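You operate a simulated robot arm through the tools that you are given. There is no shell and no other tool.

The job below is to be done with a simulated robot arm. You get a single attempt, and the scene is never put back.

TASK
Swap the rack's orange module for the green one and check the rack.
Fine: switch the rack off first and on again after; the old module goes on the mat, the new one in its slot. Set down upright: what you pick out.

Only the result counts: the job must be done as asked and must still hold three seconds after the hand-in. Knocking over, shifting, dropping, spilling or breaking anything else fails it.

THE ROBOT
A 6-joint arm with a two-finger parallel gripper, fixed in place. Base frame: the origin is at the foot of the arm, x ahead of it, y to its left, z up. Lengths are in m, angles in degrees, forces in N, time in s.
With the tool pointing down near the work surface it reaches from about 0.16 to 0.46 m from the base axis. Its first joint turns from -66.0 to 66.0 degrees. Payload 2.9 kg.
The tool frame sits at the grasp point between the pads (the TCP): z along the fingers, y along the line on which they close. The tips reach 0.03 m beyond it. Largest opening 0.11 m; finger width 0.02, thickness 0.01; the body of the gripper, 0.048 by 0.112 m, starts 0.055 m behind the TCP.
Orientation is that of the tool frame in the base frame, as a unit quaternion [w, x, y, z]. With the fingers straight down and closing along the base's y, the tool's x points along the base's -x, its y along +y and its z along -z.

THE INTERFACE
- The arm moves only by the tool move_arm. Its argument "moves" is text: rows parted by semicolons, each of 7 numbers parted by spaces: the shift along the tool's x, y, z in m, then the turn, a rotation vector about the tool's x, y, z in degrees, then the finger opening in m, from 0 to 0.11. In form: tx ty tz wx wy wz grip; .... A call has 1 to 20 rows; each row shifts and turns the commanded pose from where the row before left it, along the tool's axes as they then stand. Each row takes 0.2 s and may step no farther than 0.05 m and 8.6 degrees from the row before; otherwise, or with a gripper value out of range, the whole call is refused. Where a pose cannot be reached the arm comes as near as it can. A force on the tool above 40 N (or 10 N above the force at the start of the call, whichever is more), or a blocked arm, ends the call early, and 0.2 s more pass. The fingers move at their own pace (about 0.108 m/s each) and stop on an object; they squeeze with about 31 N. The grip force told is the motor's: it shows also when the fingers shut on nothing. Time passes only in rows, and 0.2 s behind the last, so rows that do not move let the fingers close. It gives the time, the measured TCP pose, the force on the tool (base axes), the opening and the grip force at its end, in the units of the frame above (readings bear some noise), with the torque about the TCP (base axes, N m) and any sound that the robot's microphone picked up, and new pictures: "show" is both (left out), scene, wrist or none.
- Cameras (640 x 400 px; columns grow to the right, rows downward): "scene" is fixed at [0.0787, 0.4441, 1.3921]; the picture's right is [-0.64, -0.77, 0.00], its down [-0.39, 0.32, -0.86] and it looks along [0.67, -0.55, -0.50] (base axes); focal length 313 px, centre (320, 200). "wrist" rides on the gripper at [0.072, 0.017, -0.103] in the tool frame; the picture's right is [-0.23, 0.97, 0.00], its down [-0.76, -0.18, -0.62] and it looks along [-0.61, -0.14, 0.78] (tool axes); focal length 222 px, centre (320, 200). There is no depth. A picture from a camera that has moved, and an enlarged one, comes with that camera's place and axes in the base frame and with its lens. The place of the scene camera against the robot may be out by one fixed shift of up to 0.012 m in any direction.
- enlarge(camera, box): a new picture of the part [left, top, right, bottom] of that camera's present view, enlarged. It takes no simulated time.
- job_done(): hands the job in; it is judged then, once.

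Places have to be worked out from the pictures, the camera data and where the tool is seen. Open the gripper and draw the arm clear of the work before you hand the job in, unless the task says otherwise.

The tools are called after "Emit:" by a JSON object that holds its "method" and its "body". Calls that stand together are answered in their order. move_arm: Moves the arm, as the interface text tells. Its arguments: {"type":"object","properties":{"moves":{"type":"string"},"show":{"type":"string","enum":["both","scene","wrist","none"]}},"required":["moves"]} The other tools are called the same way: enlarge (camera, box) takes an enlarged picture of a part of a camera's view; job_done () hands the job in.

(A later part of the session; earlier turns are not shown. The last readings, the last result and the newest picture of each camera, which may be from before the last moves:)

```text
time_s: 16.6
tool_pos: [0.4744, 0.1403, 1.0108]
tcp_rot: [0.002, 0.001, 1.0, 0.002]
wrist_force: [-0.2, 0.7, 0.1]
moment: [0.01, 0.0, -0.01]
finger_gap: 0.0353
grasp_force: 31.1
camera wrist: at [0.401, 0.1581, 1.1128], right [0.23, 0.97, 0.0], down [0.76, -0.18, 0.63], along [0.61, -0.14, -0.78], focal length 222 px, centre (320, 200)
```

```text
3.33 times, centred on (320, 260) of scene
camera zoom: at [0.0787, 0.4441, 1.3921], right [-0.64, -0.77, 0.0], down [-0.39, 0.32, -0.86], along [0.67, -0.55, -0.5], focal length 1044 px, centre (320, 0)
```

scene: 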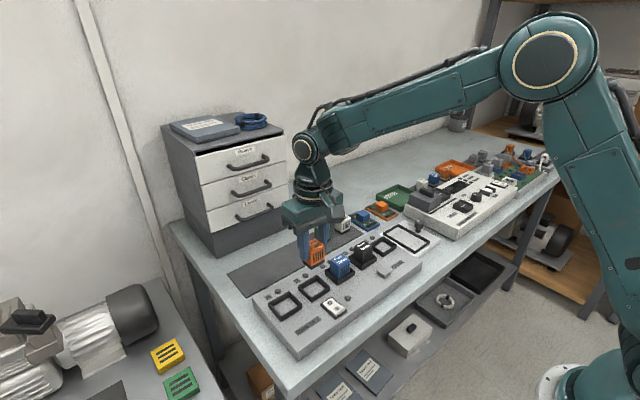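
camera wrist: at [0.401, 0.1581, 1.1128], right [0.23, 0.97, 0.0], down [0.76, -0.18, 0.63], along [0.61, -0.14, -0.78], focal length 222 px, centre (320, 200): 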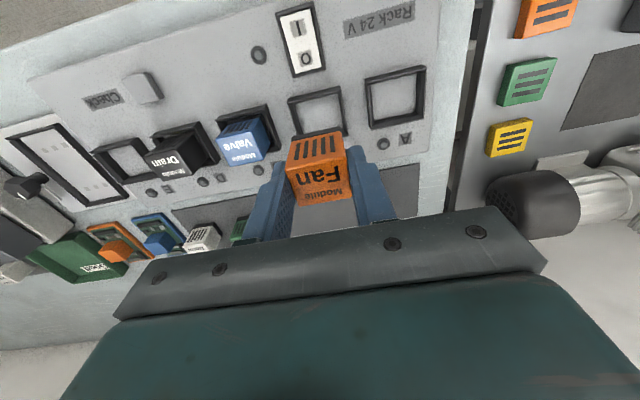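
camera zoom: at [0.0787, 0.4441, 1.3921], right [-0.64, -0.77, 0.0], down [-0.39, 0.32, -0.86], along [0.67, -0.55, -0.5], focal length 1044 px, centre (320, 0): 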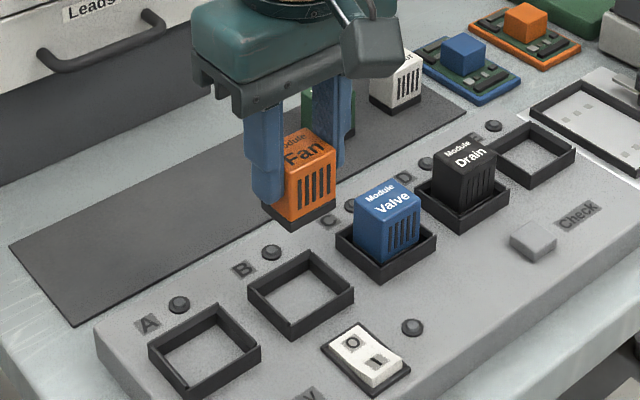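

The Fan is out, hanging square in the grip, with its foot about 0.046 m below the TCP. I carry it to about (0.605, 0.12), well on the mat and clear of the drawers, and lower it to just above the mat.

Emit:
{"method": "move_arm", "body": {"moves": "-0.04 -0.006 0 0 0 0 0.03; -0.04 -0.006 0 0 0 0 0.03; -0.04 -0.006 0 0 0 0 0.03; -0.011 -0.002 0 0 0 0 0.03; 0 0 0.03 0 0 0 0.03; 0 0 0.03 0 0 0 0.03; 0 0 0.03 0 0 0 0.03; 0 0 0.01 0 0 0 0.03; 0 0 0 0 0 0 0.03"}}

Emit:
{"method": "enlarge", "body": {"camera": "scene", "box": [220, 180, 380, 300]}}

Emit:
{"method": "enlarge", "body": {"camera": "wrist", "box": [220, 100, 420, 240]}}

```text
time_s: 18.6
tool_pos: [0.6052, 0.1223, 0.9111]
tcp_rot: [0.002, 0.0, 1.0, 0.0]
wrist_force: [0.4, 0.0, -0.7]
moment: [-0.01, -0.01, 0.0]
finger_gap: 0.035
grasp_force: 31.6
camera wrist: at [0.5318, 0.1391, 1.0122], right [0.23, 0.97, 0.0], down [0.76, -0.18, 0.63], along [0.61, -0.14, -0.78], focal length 222 px, centre (320, 200)
```

scene: 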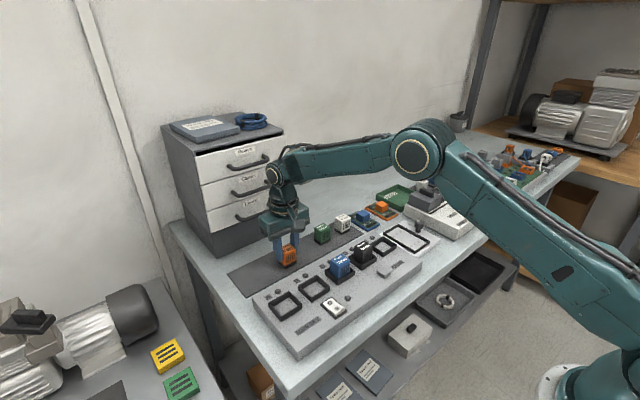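
wrist: 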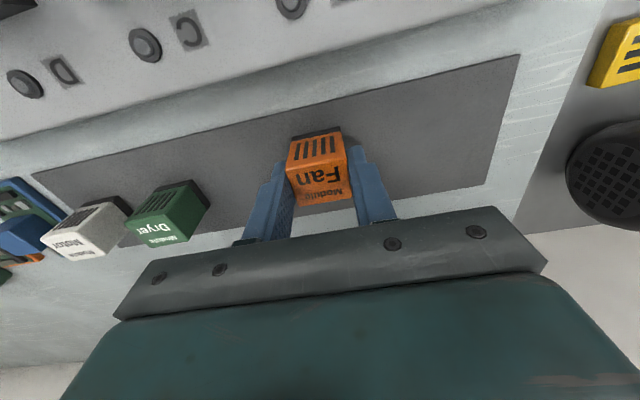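

```text
3.33 times, centred on (300, 240) of scene
camera zoom: at [0.0787, 0.4441, 1.3921], right [-0.64, -0.77, 0.0], down [-0.39, 0.32, -0.86], along [0.67, -0.55, -0.5], focal length 1044 px, centre (387, 67)
```

zoom: 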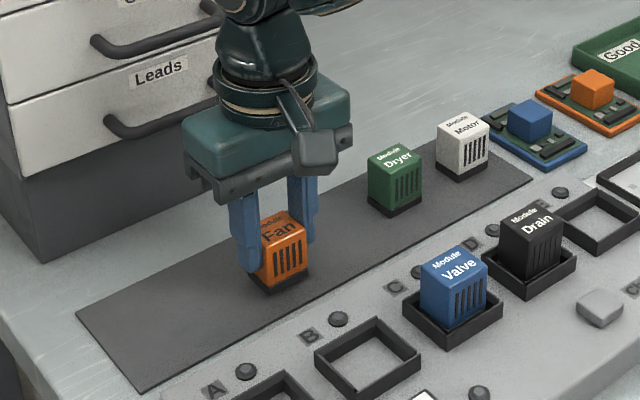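

```text
2.86 times, centred on (320, 170) of wrist
camera zoom: at [0.5318, 0.1391, 1.0122], right [0.23, 0.97, 0.0], down [0.76, -0.18, 0.63], along [0.61, -0.14, -0.78], focal length 635 px, centre (320, 286)
```

zoom: 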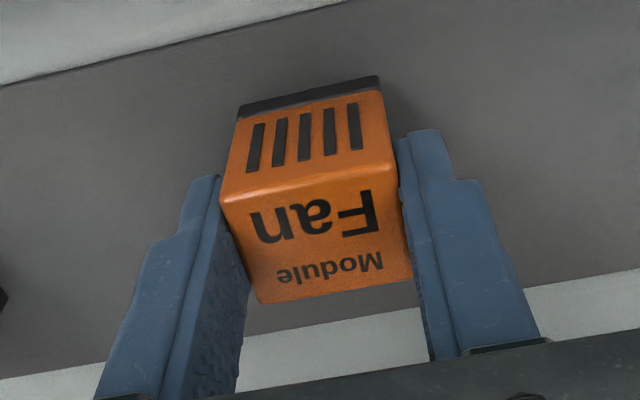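

It is over the mat with about 1–1.5 cm to go. I lower in fine steps and watch the force.

Emit:
{"method": "move_arm", "body": {"moves": "0 0 0.004 0 0 0 0.03; 0 0 0.003 0 0 0 0.03; 0 0 0.002 0 0 0 0.03; 0 0 0.002 0 0 0 0.03; 0 0 0 0 0 0 0.03", "show": "none"}}

Emit:
{"method": "enlarge", "body": {"camera": "scene", "box": [250, 210, 330, 280]}}

```text
time_s: 19.8
tool_pos: [0.6057, 0.1226, 0.9033]
tcp_rot: [0.005, 0.0, 1.0, 0.001]
wrist_force: [-9.1, -0.6, 29.5]
moment: [-0.17, 0.52, -0.01]
finger_gap: 0.035
grasp_force: 31.1
```

```text
5.71 times, centred on (290, 245) of scene
camera zoom: at [0.0779, 0.444, 1.3922], right [-0.64, -0.77, 0.0], down [-0.39, 0.32, -0.87], along [0.67, -0.55, -0.5], focal length 1790 px, centre (491, -57)
```

zoom: 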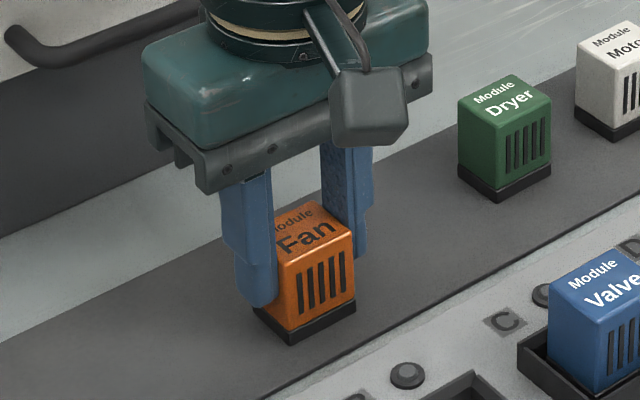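

It is in contact at TCP z≈0.904, pressing about 30 N. I back off 3 mm to relieve the force and then open.

Emit:
{"method": "move_arm", "body": {"moves": "0 0 -0.002 0 0 0 0.03; 0 0 -0.001 0 0 0 0.03; 0 0 0 0 0 0 0.03", "show": "none"}}

```text
time_s: 20.6
tool_pos: [0.6058, 0.1216, 0.9035]
tcp_rot: [0.003, 0.0, 1.0, 0.0]
wrist_force: [8.3, 2.5, 11.2]
moment: [0.01, -0.36, 0.03]
finger_gap: 0.0348
grasp_force: 31.0
```

There is still about 11 N of contact, so I raise one more millimetre and open gently.

Emit:
{"method": "move_arm", "body": {"moves": "0 0 -0.001 0 0 0 0.03; 0 0 0 0 0 0 0.03; 0 0 0 0 0 0 0.04; 0 0 0 0 0 0 0.052; 0 0 0 0 0 0 0.06; 0 0 0 0 0 0 0.06"}}

Emit:
{"method": "enlarge", "body": {"camera": "wrist", "box": [220, 100, 420, 240]}}

Emit:
{"method": "enlarge", "body": {"camera": "scene", "box": [250, 210, 330, 280]}}

```text
time_s: 22.0
tool_pos: [0.6043, 0.1199, 0.9049]
tcp_rot: [0.001, 0.0, 1.0, 0.0]
wrist_force: [-0.5, 0.6, -0.6]
moment: [0.0, -0.01, -0.03]
finger_gap: 0.0602
grasp_force: 0.0
camera wrist: at [0.5318, 0.1387, 1.0064], right [0.23, 0.97, 0.0], down [0.76, -0.18, 0.63], along [0.61, -0.14, -0.78], focal length 222 px, centre (320, 200)
```

scene: 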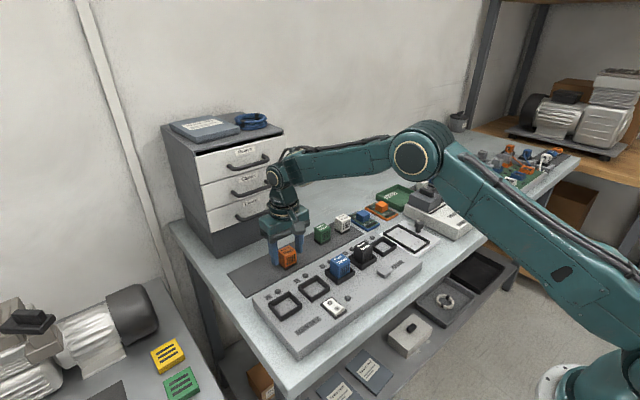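
wrist: 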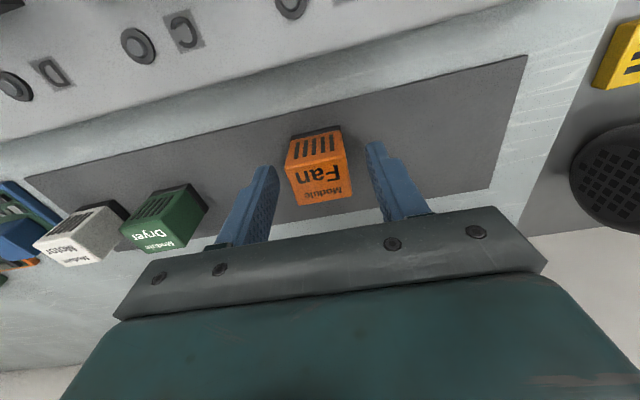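

```text
2.86 times, centred on (320, 170) of wrist
camera zoom: at [0.5318, 0.1387, 1.0064], right [0.23, 0.97, 0.0], down [0.76, -0.18, 0.63], along [0.61, -0.14, -0.78], focal length 635 px, centre (320, 286)
```

zoom: 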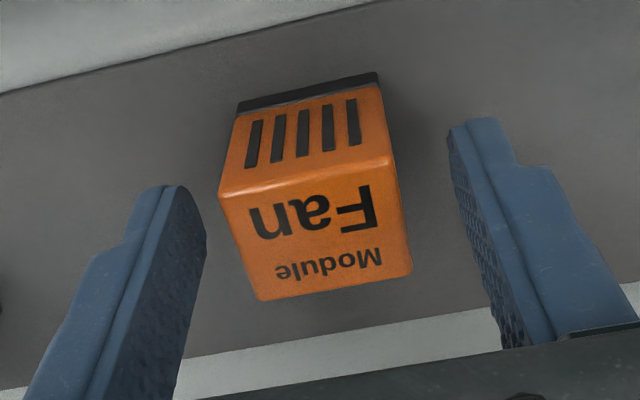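

```text
5.71 times, centred on (290, 245) of scene
camera zoom: at [0.0787, 0.4441, 1.3921], right [-0.64, -0.77, 0.0], down [-0.39, 0.32, -0.86], along [0.67, -0.55, -0.5], focal length 1790 px, centre (491, -57)
```

zoom: 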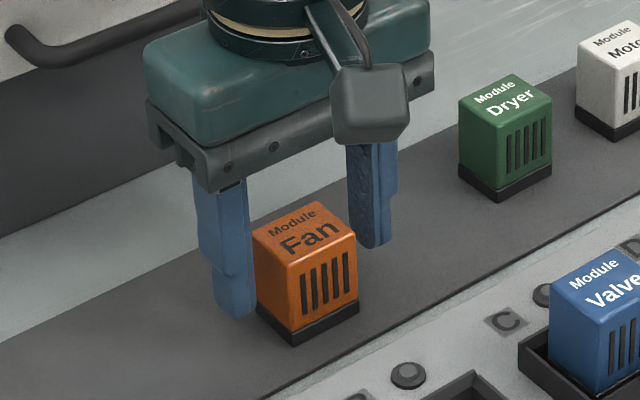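

The Fan stands upright and square on the mat. I rise straight up with the opening held, then travel to above the Dryer at about (0.6245, -0.008) for a check view.

Emit:
{"method": "move_arm", "body": {"moves": "0 0 -0.03 0 0 0 0.06; 0 0 -0.05 0 0 0 0.06; -0.005 -0.042 0 0 0 0 0.06; -0.01 -0.042 0 0 0 0 0.06; -0.005 -0.044 0 0 0 0 0.06; 0 0 0.03 0 0 0 0.06; 0 0 0 0 0 0 0.06"}}

Emit:
{"method": "enlarge", "body": {"camera": "wrist", "box": [220, 80, 420, 220]}}

Emit:
{"method": "enlarge", "body": {"camera": "scene", "box": [250, 190, 370, 280]}}

```text
time_s: 23.6
tool_pos: [0.6251, -0.0074, 0.9551]
tcp_rot: [0.003, 0.0, 1.0, 0.001]
wrist_force: [-0.5, -0.3, -0.1]
moment: [-0.03, 0.03, 0.0]
finger_gap: 0.0599
grasp_force: 0.0
camera wrist: at [0.5514, 0.01, 1.0563], right [0.23, 0.97, 0.0], down [0.76, -0.18, 0.63], along [0.61, -0.14, -0.78], focal length 222 px, centre (320, 200)
```

scene: 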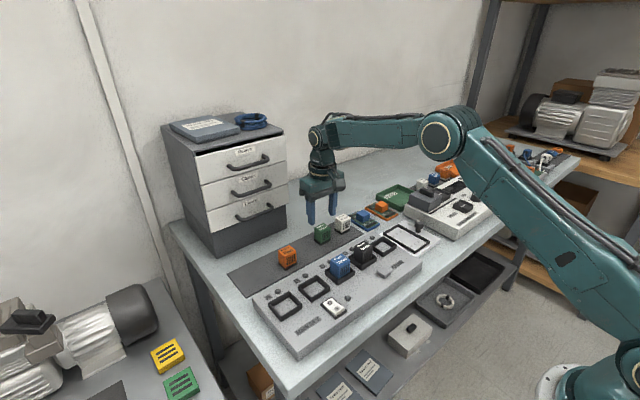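
wrist: 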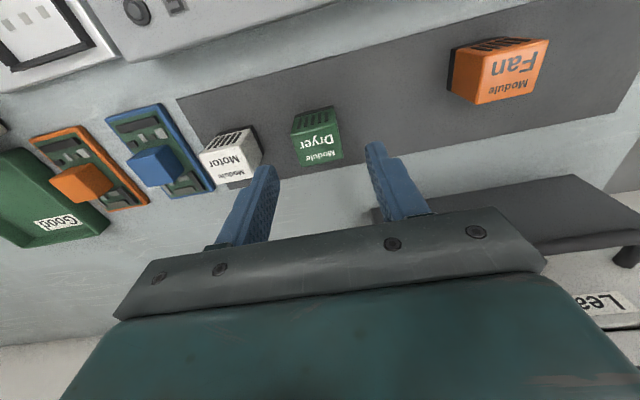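

```text
2.86 times, centred on (320, 150) of wrist
camera zoom: at [0.5514, 0.01, 1.0563], right [0.23, 0.97, 0.0], down [0.76, -0.18, 0.63], along [0.61, -0.14, -0.78], focal length 635 px, centre (320, 343)
```

zoom: 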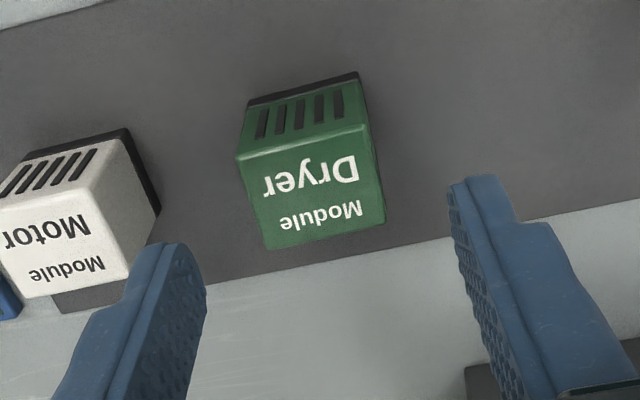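

```text
4.44 times, centred on (310, 235) of scene
camera zoom: at [0.0787, 0.4441, 1.3921], right [-0.64, -0.77, 0.0], down [-0.39, 0.32, -0.86], along [0.67, -0.55, -0.5], focal length 1392 px, centre (364, 44)
```

zoom: 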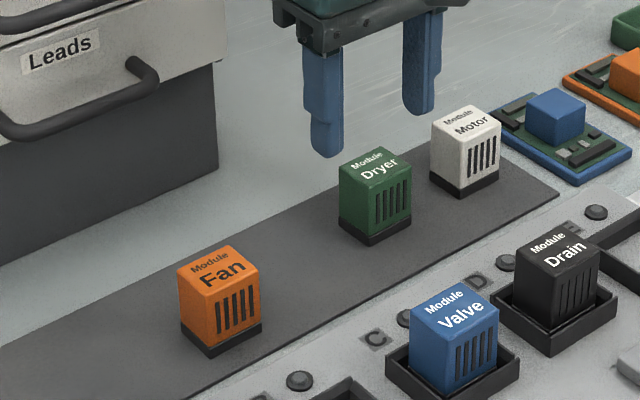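

The Dryer is centred at (0.6244, -0.008), square to the base, and the tool is right above it. The left finger has about 15 mm of clearance to the Motor. I narrow the opening a little and descend to the same relative height used for the Fan.

Emit:
{"method": "move_arm", "body": {"moves": "0 0 0.02 0 0 0 0.054; 0 0 0.015 0 0 0 0.054; 0 0 0.01 0 0 0 0.054; 0 0 0.005 0 0 0 0.054; 0 0 0 0 0 0 0.054"}}

Emit:
{"method": "enlarge", "body": {"camera": "wrist", "box": [220, 100, 420, 240]}}

Emit:
{"method": "enlarge", "body": {"camera": "scene", "box": [270, 190, 370, 270]}}

```text
time_s: 24.8
tool_pos: [0.6261, -0.0076, 0.9053]
tcp_rot: [0.002, 0.0, 1.0, 0.001]
wrist_force: [0.4, -1.7, -0.9]
moment: [-0.02, 0.01, 0.03]
finger_gap: 0.054
grasp_force: 0.0
camera wrist: at [0.5523, 0.0106, 1.0059], right [0.23, 0.97, 0.0], down [0.76, -0.18, 0.63], along [0.61, -0.14, -0.78], focal length 222 px, centre (320, 200)
```

scene: 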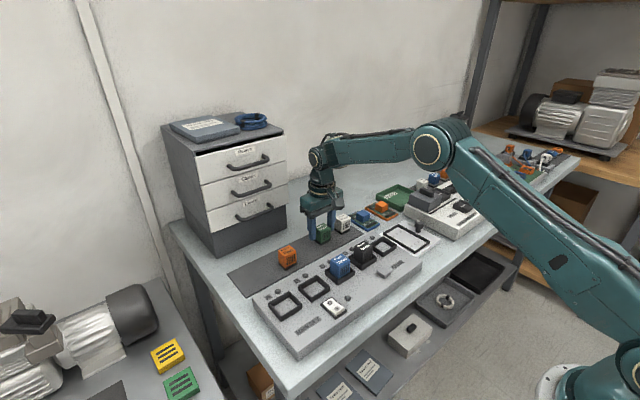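
wrist: 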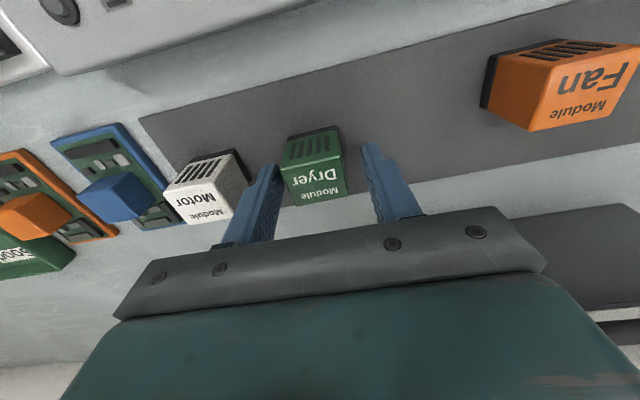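

```text
2.86 times, centred on (320, 170) of wrist
camera zoom: at [0.5523, 0.0106, 1.0059], right [0.23, 0.97, 0.0], down [0.76, -0.18, 0.63], along [0.61, -0.14, -0.78], focal length 635 px, centre (320, 286)
```

zoom: 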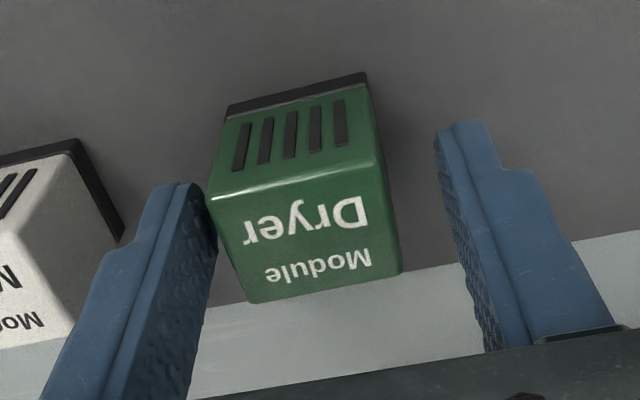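

```text
5.00 times, centred on (320, 230) of scene
camera zoom: at [0.0787, 0.4441, 1.3921], right [-0.64, -0.77, 0.0], down [-0.39, 0.32, -0.86], along [0.67, -0.55, -0.5], focal length 1566 px, centre (320, 50)
```

zoom: 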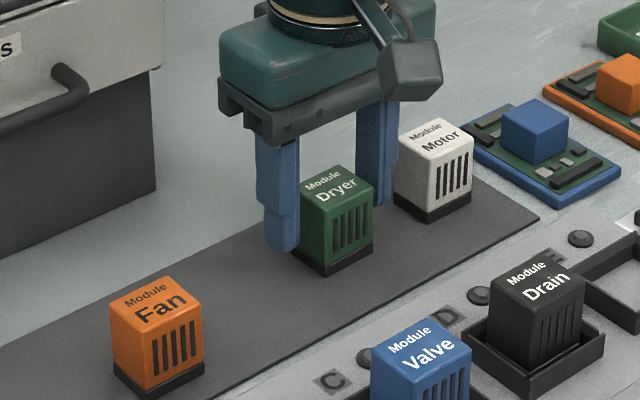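

Compared with the Fan's reference view, the Dryer sits about 2 mm to -y and matches in x and height. I shift by that and close.

Emit:
{"method": "move_arm", "body": {"moves": "0 -0.002 0 0 0 0 0.054; 0 0 0 0 0 0 0.042; 0 0 0 0 0 0 0.036; 0 0 0 0 0 0 0.03; 0 0 0 0 0 0 0.03", "show": "wrist"}}

Emit:
{"method": "enlarge", "body": {"camera": "wrist", "box": [220, 100, 420, 240]}}

```text
time_s: 26.0
tool_pos: [0.6259, -0.0087, 0.9038]
tcp_rot: [0.002, 0.0, 1.0, 0.001]
wrist_force: [0.0, -0.8, 0.3]
moment: [0.0, -0.02, 0.01]
finger_gap: 0.0348
grasp_force: 30.0
camera wrist: at [0.552, 0.0088, 1.0062], right [0.23, 0.97, 0.0], down [0.76, -0.18, 0.63], along [0.61, -0.14, -0.78], focal length 222 px, centre (320, 200)
```

wrist: 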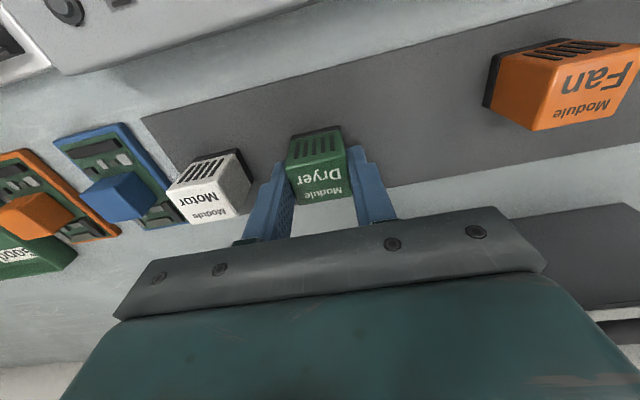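

```text
2.86 times, centred on (320, 170) of wrist
camera zoom: at [0.552, 0.0088, 1.0062], right [0.23, 0.97, 0.0], down [0.76, -0.18, 0.63], along [0.61, -0.14, -0.78], focal length 635 px, centre (320, 286)
```

zoom: 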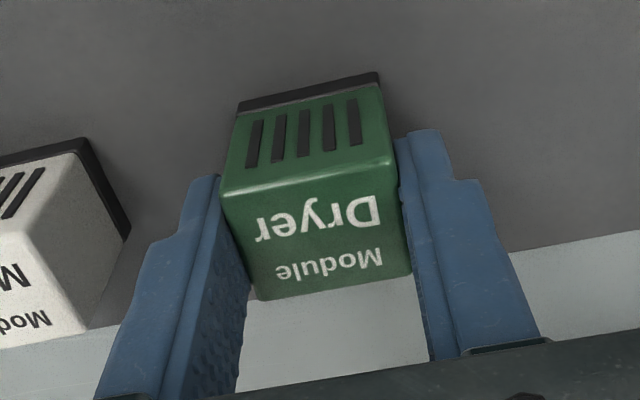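

The Dryer sits in the grip exactly as the Fan did. I lift 0.107 m straight up and travel back by (-0.151, +0.150) to above slot B.

Emit:
{"method": "move_arm", "body": {"moves": "0 0 -0.007 0 0 0 0.03; 0 0 -0.02 0 0 0 0.03; 0 0 -0.04 0 0 0 0.03; 0 0 -0.04 0 0 0 0.03; 0.03 0.03 0 0 0 0 0.03; 0.03 0.03 0 0 0 0 0.03; 0.03 0.03 0 0 0 0 0.03; 0.03 0.03 0 0 0 0 0.03; 0.031 0.03 0 0 0 0 0.03; 0 0 0 0 0 0 0.03; 0 0 0 0 0 0 0.03"}}

Emit:
{"method": "enlarge", "body": {"camera": "wrist", "box": [220, 100, 420, 240]}}

Emit:
{"method": "enlarge", "body": {"camera": "scene", "box": [240, 200, 400, 320]}}

```text
time_s: 28.4
tool_pos: [0.4735, 0.1415, 1.0116]
tcp_rot: [0.001, 0.001, 1.0, 0.001]
wrist_force: [-0.4, 0.2, 0.5]
moment: [0.02, 0.01, -0.02]
finger_gap: 0.035
grasp_force: 30.4
camera wrist: at [0.4012, 0.1601, 1.1134], right [0.23, 0.97, 0.0], down [0.76, -0.18, 0.63], along [0.61, -0.14, -0.78], focal length 222 px, centre (320, 200)
```

scene: 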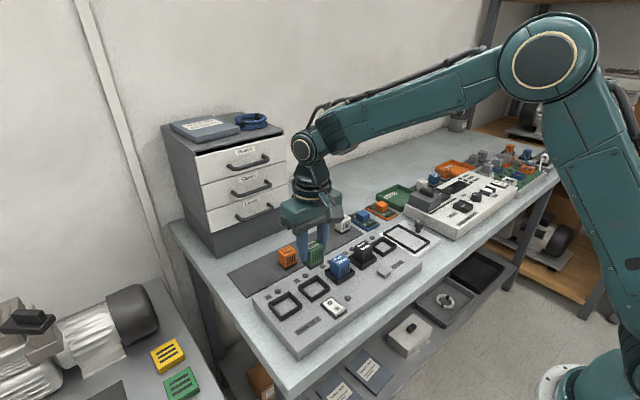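
wrist: 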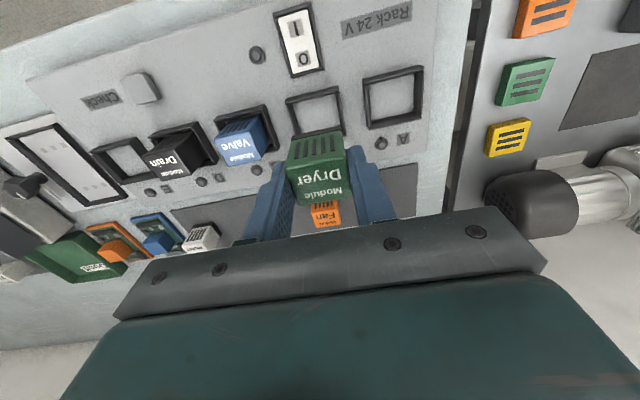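

```text
2.86 times, centred on (320, 170) of wrist
camera zoom: at [0.4012, 0.1601, 1.1134], right [0.23, 0.97, 0.0], down [0.76, -0.18, 0.63], along [0.61, -0.14, -0.78], focal length 635 px, centre (320, 286)
```

zoom: 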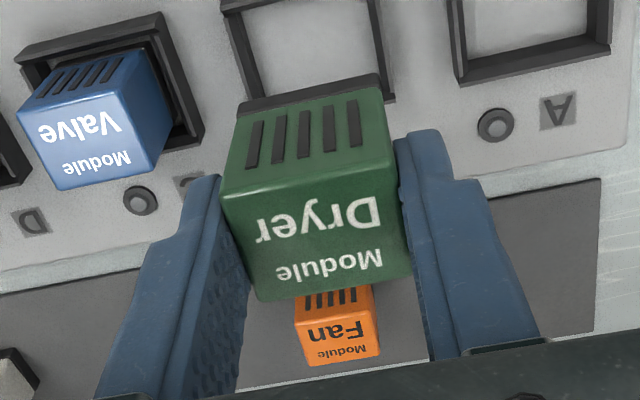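

```text
3.33 times, centred on (320, 260) of scene
camera zoom: at [0.0786, 0.4441, 1.3921], right [-0.64, -0.77, 0.0], down [-0.39, 0.32, -0.86], along [0.67, -0.55, -0.5], focal length 1044 px, centre (320, 0)
```

zoom: 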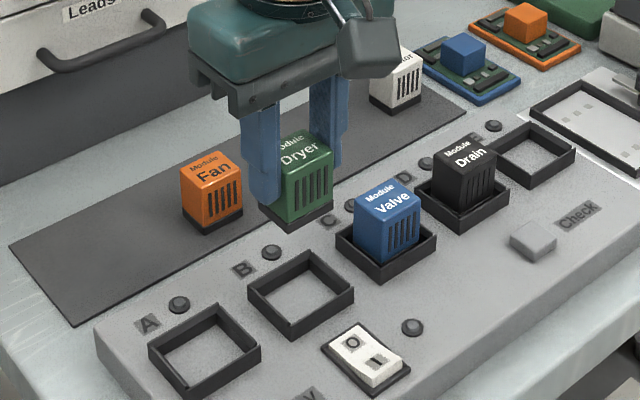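

Against the reference view from lifting the Fan, the frames appear about 7 px to the left, so I'm about 1.6 mm too far in +y. I correct that and recheck before lowering.

Emit:
{"method": "move_arm", "body": {"moves": "0 -0.0016 0 0 0 0 0.03; 0 0 0 0 0 0 0.03; 0 0 0 0 0 0 0.03", "show": "none"}}

Emit:
{"method": "enlarge", "body": {"camera": "wrist", "box": [220, 100, 420, 240]}}

```text
time_s: 29.2
tool_pos: [0.4742, 0.1399, 1.0112]
tcp_rot: [0.001, 0.0, 1.0, 0.002]
wrist_force: [-0.2, 0.1, -0.7]
moment: [0.02, 0.03, 0.02]
finger_gap: 0.035
grasp_force: 31.2
```

```text
2.86 times, centred on (320, 170) of wrist
camera zoom: at [0.4011, 0.1579, 1.1133], right [0.23, 0.97, 0.0], down [0.76, -0.18, 0.63], along [0.61, -0.14, -0.78], focal length 635 px, centre (320, 286)
```

zoom: 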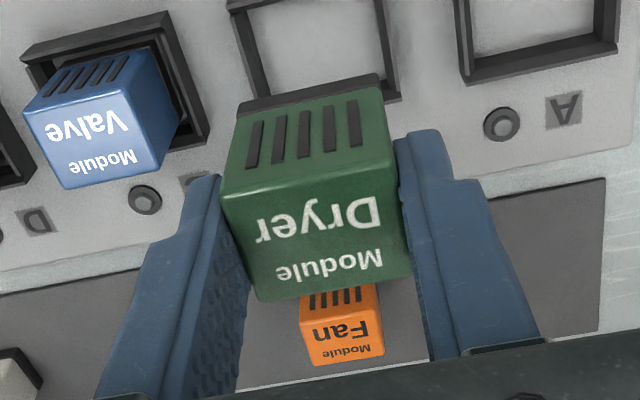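

The view now matches the reference exactly. I lower 0.058 m to just above the rim and then ease in with small steps.

Emit:
{"method": "move_arm", "body": {"moves": "0 0 0.025 0 0 0 0.03; 0 0 0.02 0 0 0 0.03; 0 0 0.013 0 0 0 0.03; 0 0 0.003 0 0 0 0.03; 0 0 0.003 0 0 0 0.03; 0 0 0 0 0 0 0.03", "show": "none"}}

Emit:
{"method": "enlarge", "body": {"camera": "wrist", "box": [220, 100, 420, 240]}}

Emit:
{"method": "enlarge", "body": {"camera": "scene", "box": [260, 230, 380, 320]}}

```text
time_s: 30.6
tool_pos: [0.4741, 0.14, 0.946]
tcp_rot: [0.002, 0.0, 1.0, 0.001]
wrist_force: [0.5, -0.5, -0.5]
moment: [-0.02, -0.03, 0.02]
finger_gap: 0.035
grasp_force: 30.9
```

```text
2.86 times, centred on (320, 170) of wrist
camera zoom: at [0.4011, 0.1573, 1.0487], right [0.23, 0.97, 0.0], down [0.76, -0.18, 0.63], along [0.61, -0.14, -0.78], focal length 635 px, centre (320, 286)
```

zoom: 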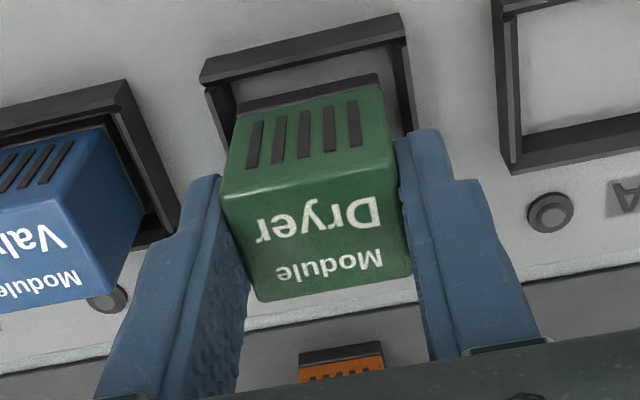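

```text
4.44 times, centred on (320, 275) of scene
camera zoom: at [0.0787, 0.4441, 1.3921], right [-0.64, -0.77, 0.0], down [-0.39, 0.32, -0.86], along [0.67, -0.55, -0.5], focal length 1392 px, centre (320, -133)
```

zoom: 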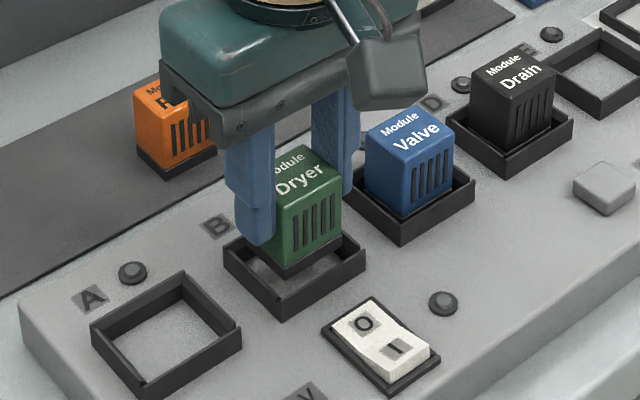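

The foot is just at the rim, well aligned and with no contact force. I nudge +0.8 mm in y toward the recorded seat position and continue down to the seat height.

Emit:
{"method": "move_arm", "body": {"moves": "0 0.0008 0.003 0 0 0 0.03; 0 0 0.003 0 0 0 0.03; 0 0 0.003 0 0 0 0.03; 0 0 0.003 0 0 0 0.03; 0 0 0.001 0 0 0 0.03; 0 0 0 0 0 0 0.03", "show": "none"}}

Emit:
{"method": "enlarge", "body": {"camera": "wrist", "box": [220, 100, 420, 240]}}

Emit:
{"method": "enlarge", "body": {"camera": "scene", "box": [260, 230, 380, 320]}}

```text
time_s: 32.0
tool_pos: [0.4728, 0.1397, 0.9342]
tcp_rot: [0.002, 0.0, 1.0, 0.001]
wrist_force: [0.4, -0.3, -1.5]
moment: [-0.02, -0.02, -0.01]
finger_gap: 0.035
grasp_force: 30.9
```

```text
2.86 times, centred on (320, 170) of wrist
camera zoom: at [0.4005, 0.1576, 1.0355], right [0.23, 0.97, 0.0], down [0.76, -0.18, 0.63], along [0.61, -0.14, -0.78], focal length 635 px, centre (320, 286)
```

zoom: 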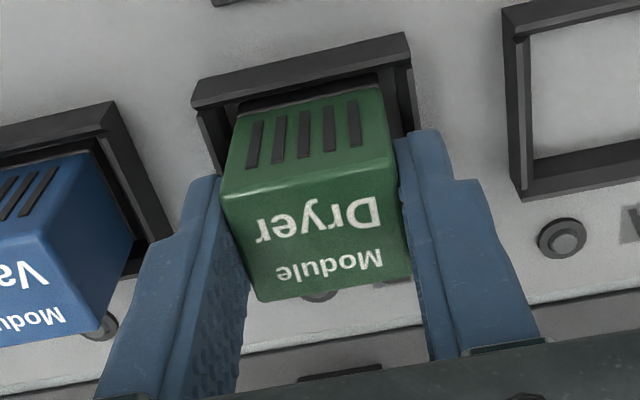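

```text
4.44 times, centred on (320, 275) of scene
camera zoom: at [0.0787, 0.4441, 1.3921], right [-0.64, -0.77, 0.0], down [-0.39, 0.32, -0.86], along [0.67, -0.55, -0.5], focal length 1392 px, centre (320, -133)
```

zoom: 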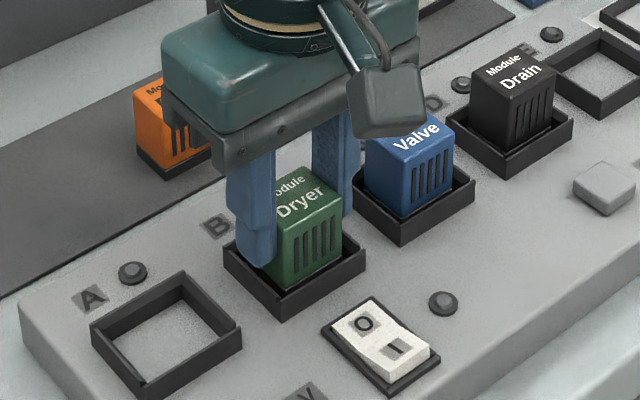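

About 2.5 mm are left to the recorded seat height, and I'm about 1 mm to -y of the seat pose. I correct and lower in 1 mm steps until contact.

Emit:
{"method": "move_arm", "body": {"moves": "0 0.001 0 0 0 0 0.03; 0 0 0.001 0 0 0 0.03; 0 0 0.001 0 0 0 0.03; 0 0 0.001 0 0 0 0.03; 0 0 0 0 0 0 0.03", "show": "none"}}

Emit:
{"method": "enlarge", "body": {"camera": "wrist", "box": [220, 100, 420, 240]}}

```text
time_s: 33.2
tool_pos: [0.4738, 0.1406, 0.932]
tcp_rot: [0.003, 0.001, 1.0, 0.001]
wrist_force: [-1.7, -1.1, 4.8]
moment: [-0.08, 0.05, 0.0]
finger_gap: 0.0351
grasp_force: 31.0
```

```text
2.86 times, centred on (320, 170) of wrist
camera zoom: at [0.4007, 0.1587, 1.0331], right [0.23, 0.97, 0.0], down [0.76, -0.18, 0.63], along [0.61, -0.14, -0.78], focal length 635 px, centre (320, 286)
```

zoom: 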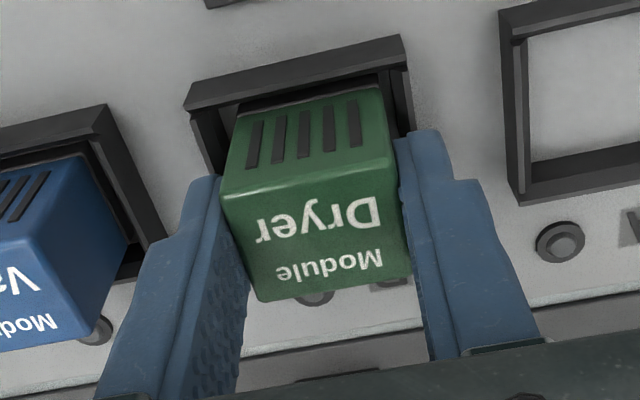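

It matches the seated reference, with contact force just rising at 4.8 N. I give one more gentle millimetre to make sure it's seated and then release.

Emit:
{"method": "move_arm", "body": {"moves": "0 0 0.001 0 0 0 0.03; 0 0 0 0 0 0 0.03; 0 0 -0.001 0 0 0 0.03; 0 0 0 0 0 0 0.042; 0 0 0 0 0 0 0.055; 0 0 0 0 0 0 0.06; 0 0 0 0 0 0 0.06"}}

Emit:
{"method": "enlarge", "body": {"camera": "wrist", "box": [220, 100, 420, 240]}}

Emit:
{"method": "enlarge", "body": {"camera": "scene", "box": [260, 230, 380, 320]}}

```text
time_s: 34.8
tool_pos: [0.4754, 0.1419, 0.9304]
tcp_rot: [0.002, -0.001, 1.0, 0.001]
wrist_force: [-0.3, 0.0, -0.3]
moment: [-0.03, -0.03, 0.04]
finger_gap: 0.06
grasp_force: 0.2
camera wrist: at [0.4007, 0.1585, 1.0326], right [0.23, 0.97, 0.0], down [0.76, -0.18, 0.63], along [0.61, -0.14, -0.78], focal length 222 px, centre (320, 200)
```

scene: 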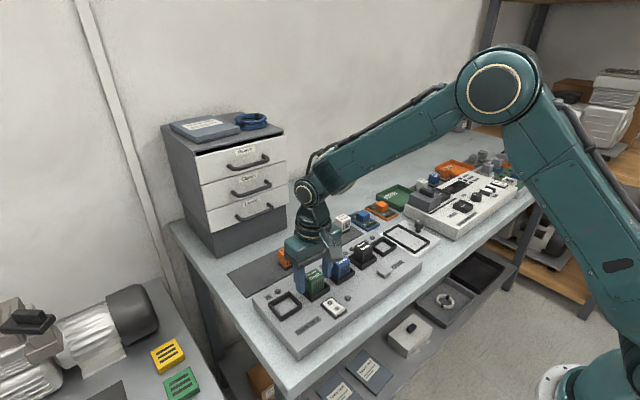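
wrist: 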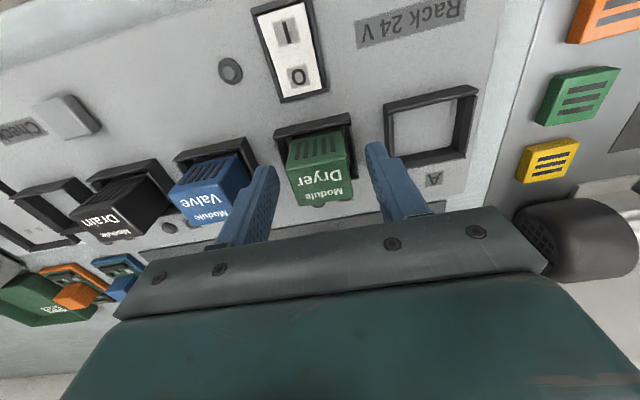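

```text
2.86 times, centred on (320, 170) of wrist
camera zoom: at [0.4007, 0.1585, 1.0326], right [0.23, 0.97, 0.0], down [0.76, -0.18, 0.63], along [0.61, -0.14, -0.78], focal length 635 px, centre (320, 286)
```

zoom: 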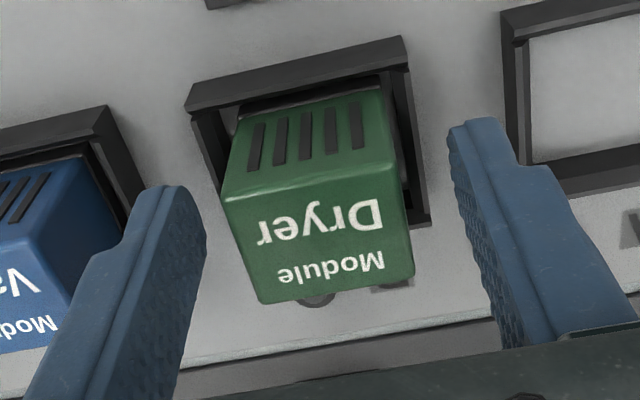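

```text
4.44 times, centred on (320, 275) of scene
camera zoom: at [0.0787, 0.4441, 1.3921], right [-0.64, -0.77, 0.0], down [-0.39, 0.32, -0.86], along [0.67, -0.55, -0.5], focal length 1392 px, centre (320, -133)
```

zoom: 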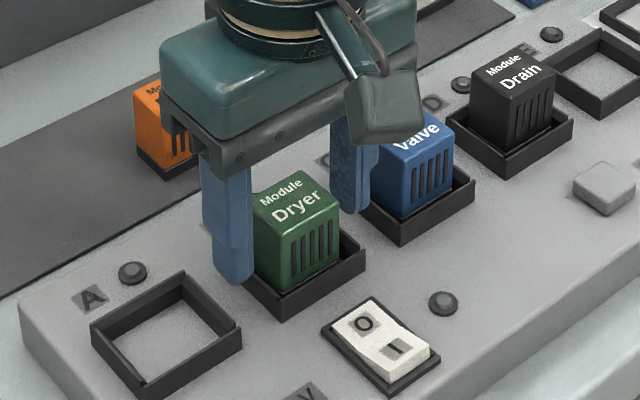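

The Dryer is seated just as the Fan was. I rise clear, close the fingers and move over the I half at about (0.4005, 0.141), mirroring the O press about the pivot.

Emit:
{"method": "move_arm", "body": {"moves": "0 0 -0.03 0 0 0 0.06; 0 0 -0.05 0 0 0 0.06; 0.037 0 0 0 0 0 0.02; 0.0365 0 0 0 0 0 0; 0 0 0 0 0 0 0; 0 0 0.03 0 0 0 0; 0 0 0.03 0 0 0 0; 0 0 0.014 0 0 0 0; 0 0 0 0 0 0 0"}}

Emit:
{"method": "enlarge", "body": {"camera": "wrist", "box": [240, 60, 440, 200]}}

Emit:
{"method": "enlarge", "body": {"camera": "scene", "box": [270, 240, 390, 330]}}

```text
time_s: 36.8
tool_pos: [0.4022, 0.1409, 0.9359]
tcp_rot: [0.002, 0.0, 1.0, 0.001]
wrist_force: [0.1, 0.2, 0.8]
moment: [0.0, 0.02, 0.02]
finger_gap: 0.0001
grasp_force: 31.2
camera wrist: at [0.3274, 0.1587, 1.038], right [0.23, 0.97, 0.0], down [0.76, -0.18, 0.63], along [0.61, -0.14, -0.78], focal length 222 px, centre (320, 200)
```

scene: 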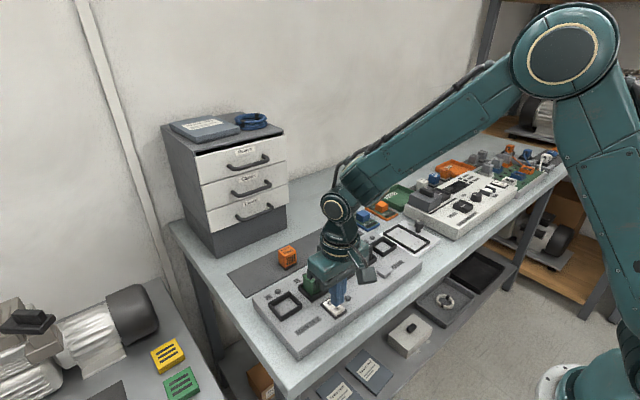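
wrist: 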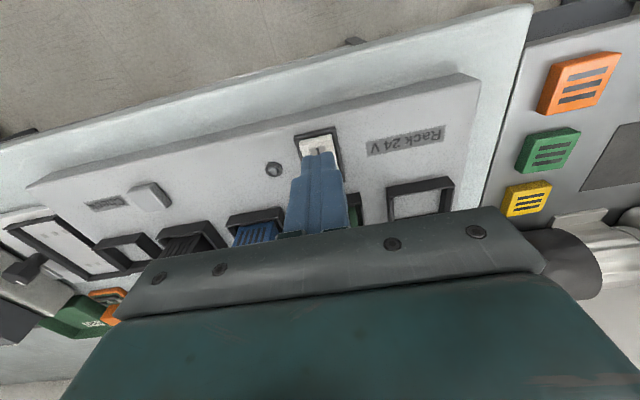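

```text
2.86 times, centred on (340, 130) of wrist
camera zoom: at [0.3274, 0.1587, 1.038], right [0.23, 0.97, 0.0], down [0.76, -0.18, 0.63], along [0.61, -0.14, -0.78], focal length 635 px, centre (263, 400)
```

zoom: 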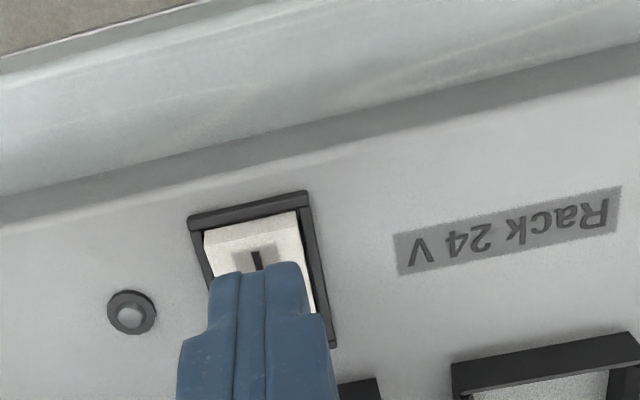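

```text
4.44 times, centred on (330, 285) of scene
camera zoom: at [0.0787, 0.4441, 1.3921], right [-0.64, -0.77, 0.0], down [-0.39, 0.32, -0.86], along [0.67, -0.55, -0.5], focal length 1392 px, centre (276, -178)
```

zoom: 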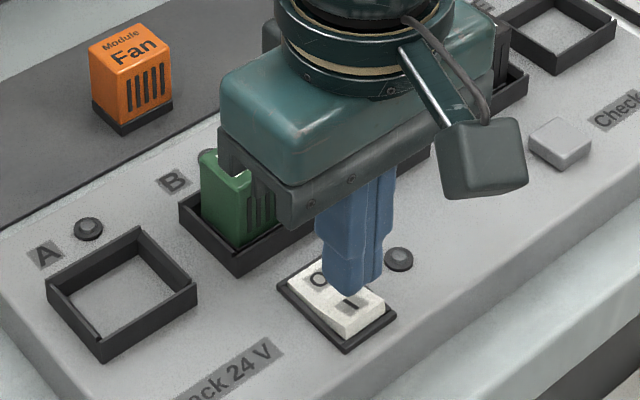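

The fingers are over the I half with the lamp still dark. I descend in small steps; contact should come near TCP z 0.92.

Emit:
{"method": "move_arm", "body": {"moves": "0 0 0.005 0 0 0 0; 0 0 0.005 0 0 0 0; 0 0 0.003 0 0 0 0; 0 0 0.002 0 0 0 0; 0 0 0.002 0 0 0 0; 0 0 0 0 0 0 0", "show": "wrist"}}

Emit:
{"method": "enlarge", "body": {"camera": "wrist", "box": [240, 60, 440, 200]}}

```text
time_s: 38.2
tool_pos: [0.4005, 0.1414, 0.9203]
tcp_rot: [0.001, 0.0, 1.0, 0.001]
wrist_force: [-2.1, -1.4, 0.3]
moment: [-0.04, -0.01, 0.0]
finger_gap: 0.0003
grasp_force: 31.5
camera wrist: at [0.3272, 0.1587, 1.0212], right [0.23, 0.97, 0.0], down [0.76, -0.18, 0.63], along [0.61, -0.14, -0.78], focal length 222 px, centre (320, 200)
```

wrist: 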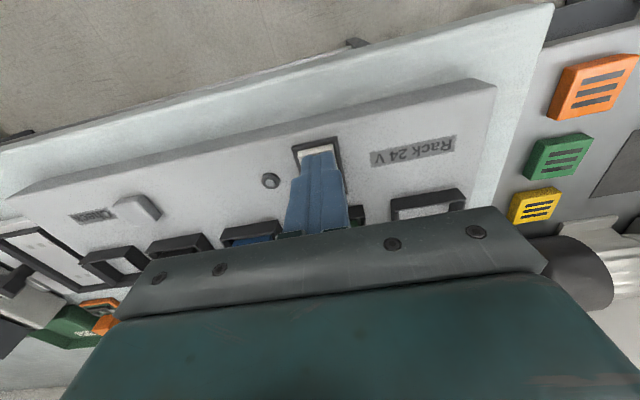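

```text
2.86 times, centred on (340, 130) of wrist
camera zoom: at [0.3272, 0.1587, 1.0212], right [0.23, 0.97, 0.0], down [0.76, -0.18, 0.63], along [0.61, -0.14, -0.78], focal length 635 px, centre (263, 400)
```

zoom: 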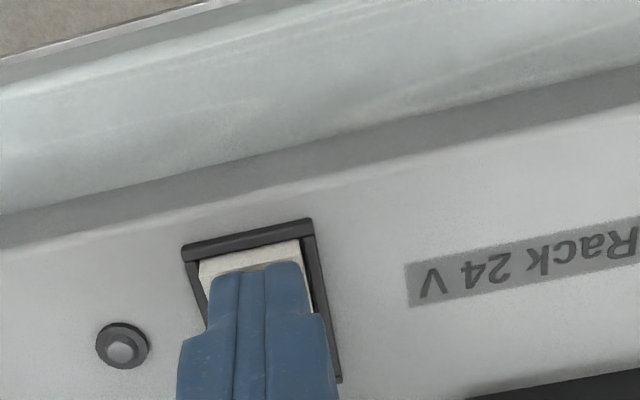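

I'm at the contact point, and last time the rocker clicked about 3–4 mm further down. I press on in 1.5 mm steps.

Emit:
{"method": "move_arm", "body": {"moves": "0 0 0.0015 0 0 0 0; 0 0 0.0015 0 0 0 0; 0 0 0.0015 0 0 0 0; 0 0 0 0 0 0 0", "show": "wrist"}}

Emit:
{"method": "enlarge", "body": {"camera": "wrist", "box": [240, 60, 440, 200]}}

```text
time_s: 39.0
tool_pos: [0.4008, 0.1416, 0.9184]
tcp_rot: [0.002, 0.0, 1.0, 0.001]
wrist_force: [-2.4, -2.0, 5.7]
moment: [-0.03, 0.04, -0.04]
finger_gap: 0.0
grasp_force: 30.8
stopped in row 4: the force on the tool passed its limit at 42 N (the readings are from after the stop); the commanded pose is now the measured one
camera wrist: at [0.3271, 0.1586, 1.0195], right [0.23, 0.97, 0.0], down [0.76, -0.18, 0.63], along [0.61, -0.14, -0.78], focal length 222 px, centre (320, 200)
```

wrist: 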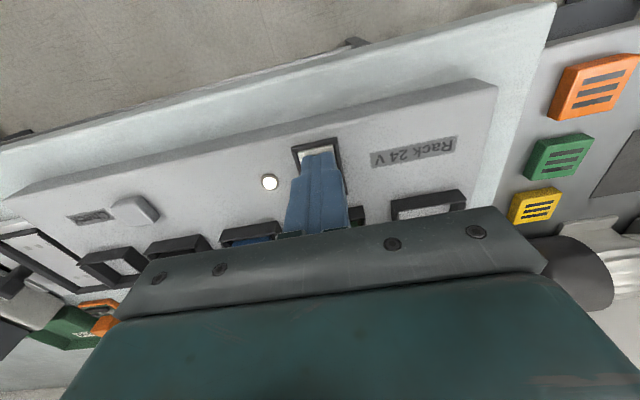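

```text
2.86 times, centred on (340, 130) of wrist
camera zoom: at [0.3271, 0.1586, 1.0195], right [0.23, 0.97, 0.0], down [0.76, -0.18, 0.63], along [0.61, -0.14, -0.78], focal length 635 px, centre (263, 400)
```

zoom: 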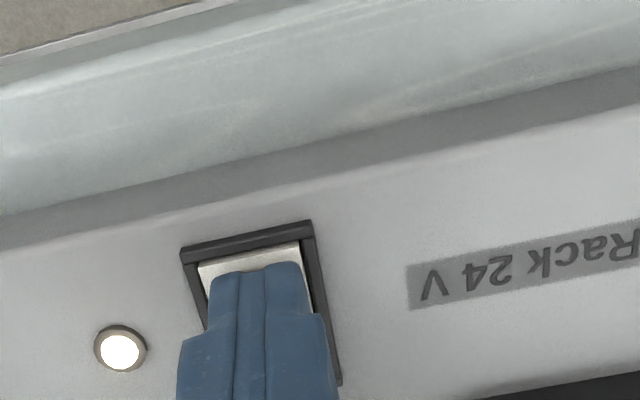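

The lamp is lit again and the rack is on. I rise and move toward the Check button, near (0.41, -0.03), and look.

Emit:
{"method": "move_arm", "body": {"moves": "0 0 -0.03 0 0 0 0; 0 0 -0.05 0 0 0 0; 0 -0.05 0 0 0 0 0; 0 -0.05 0 0 0 0 0; 0.02 -0.045 0 0 0 0 0; 0 0 0 0 0 0 0; 0 0 0 0 0 0 0"}}

Emit:
{"method": "enlarge", "body": {"camera": "wrist", "box": [200, 40, 440, 200]}}

Emit:
{"method": "enlarge", "body": {"camera": "scene", "box": [240, 220, 430, 340]}}

```text
time_s: 40.6
tool_pos: [0.3801, -0.0054, 0.997]
tcp_rot: [0.004, 0.0, 1.0, 0.001]
wrist_force: [0.1, 0.6, 0.0]
moment: [0.01, 0.04, -0.01]
finger_gap: 0.0
grasp_force: 31.2
camera wrist: at [0.3069, 0.0126, 1.0985], right [0.23, 0.97, 0.0], down [0.76, -0.18, 0.63], along [0.61, -0.14, -0.78], focal length 222 px, centre (320, 200)
```

scene: 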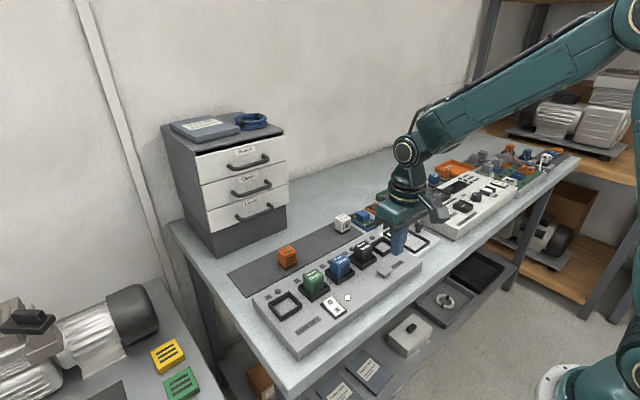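
wrist: 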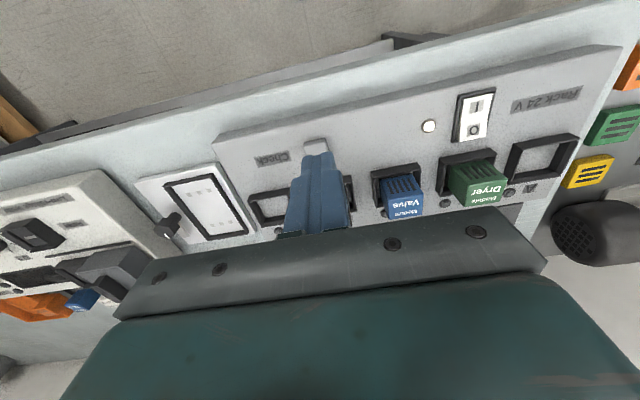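

```text
2.50 times, centred on (320, 120) of wrist
camera zoom: at [0.3069, 0.0126, 1.0985], right [0.23, 0.97, 0.0], down [0.76, -0.18, 0.63], along [0.61, -0.14, -0.78], focal length 555 px, centre (320, 400)
```

zoom: 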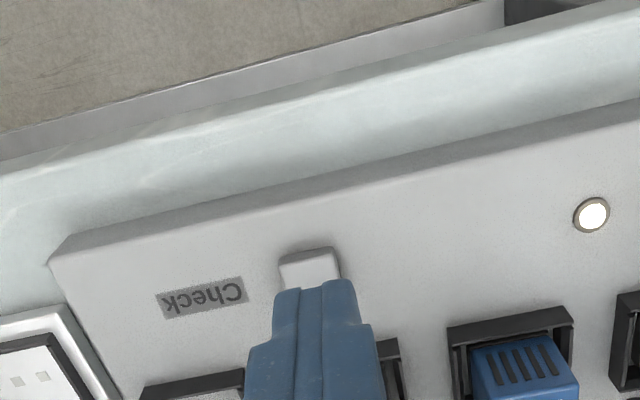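

```text
3.33 times, centred on (335, 280) of scene
camera zoom: at [0.0787, 0.4441, 1.3921], right [-0.64, -0.77, 0.0], down [-0.39, 0.32, -0.86], along [0.67, -0.55, -0.5], focal length 1044 px, centre (270, -67)
```

zoom: 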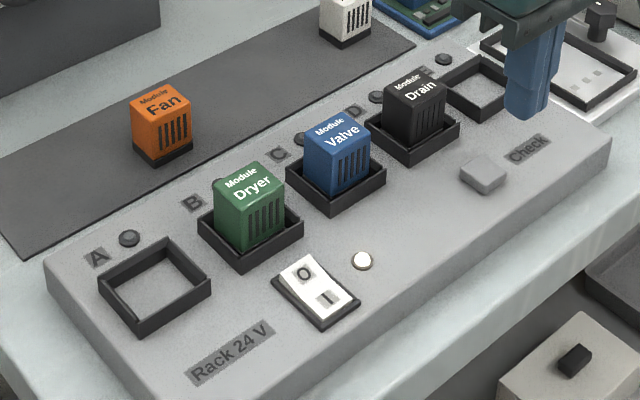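

The Check button is about 0.022 m square, centred near (0.409, -0.0145). I move over it with closed fingers and descend to about 1.5 cm above it.

Emit:
{"method": "move_arm", "body": {"moves": "-0.029 -0.0095 0 0 0 0 0; 0 0 0.03 0 0 0 0; 0 0 0.03 0 0 0 0; 0 0 0 0 0 0 0", "show": "none"}}

Emit:
{"method": "enlarge", "body": {"camera": "wrist", "box": [240, 60, 440, 200]}}

Emit:
{"method": "enlarge", "body": {"camera": "scene", "box": [340, 220, 440, 300]}}

```text
time_s: 41.6
tool_pos: [0.4091, -0.0138, 0.9354]
tcp_rot: [0.004, 0.0, 1.0, 0.002]
wrist_force: [0.2, 0.1, -0.2]
moment: [-0.02, 0.03, 0.01]
finger_gap: 0.0003
grasp_force: 31.3
```

```text
2.86 times, centred on (340, 130) of wrist
camera zoom: at [0.3353, 0.0039, 1.0378], right [0.23, 0.97, 0.0], down [0.76, -0.18, 0.63], along [0.61, -0.14, -0.78], focal length 635 px, centre (263, 400)
```

zoom: 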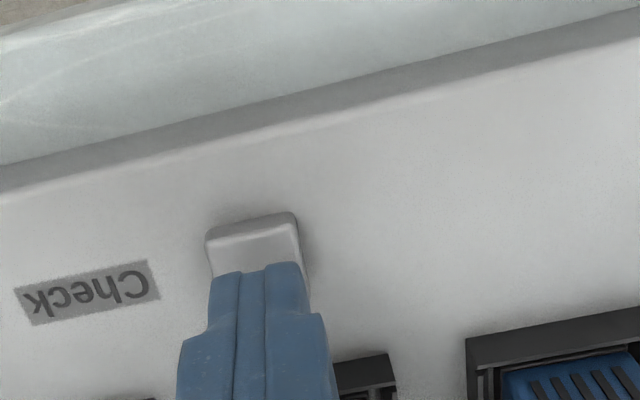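

```text
5.00 times, centred on (390, 260) of scene
camera zoom: at [0.0787, 0.4441, 1.3921], right [-0.64, -0.77, 0.0], down [-0.39, 0.32, -0.86], along [0.67, -0.55, -0.5], focal length 1566 px, centre (-30, -100)
```

zoom: 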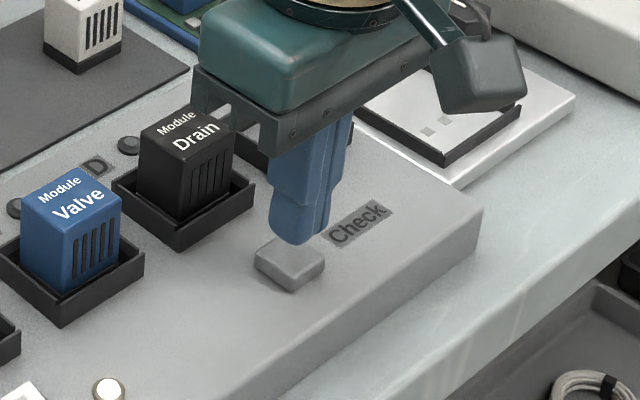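

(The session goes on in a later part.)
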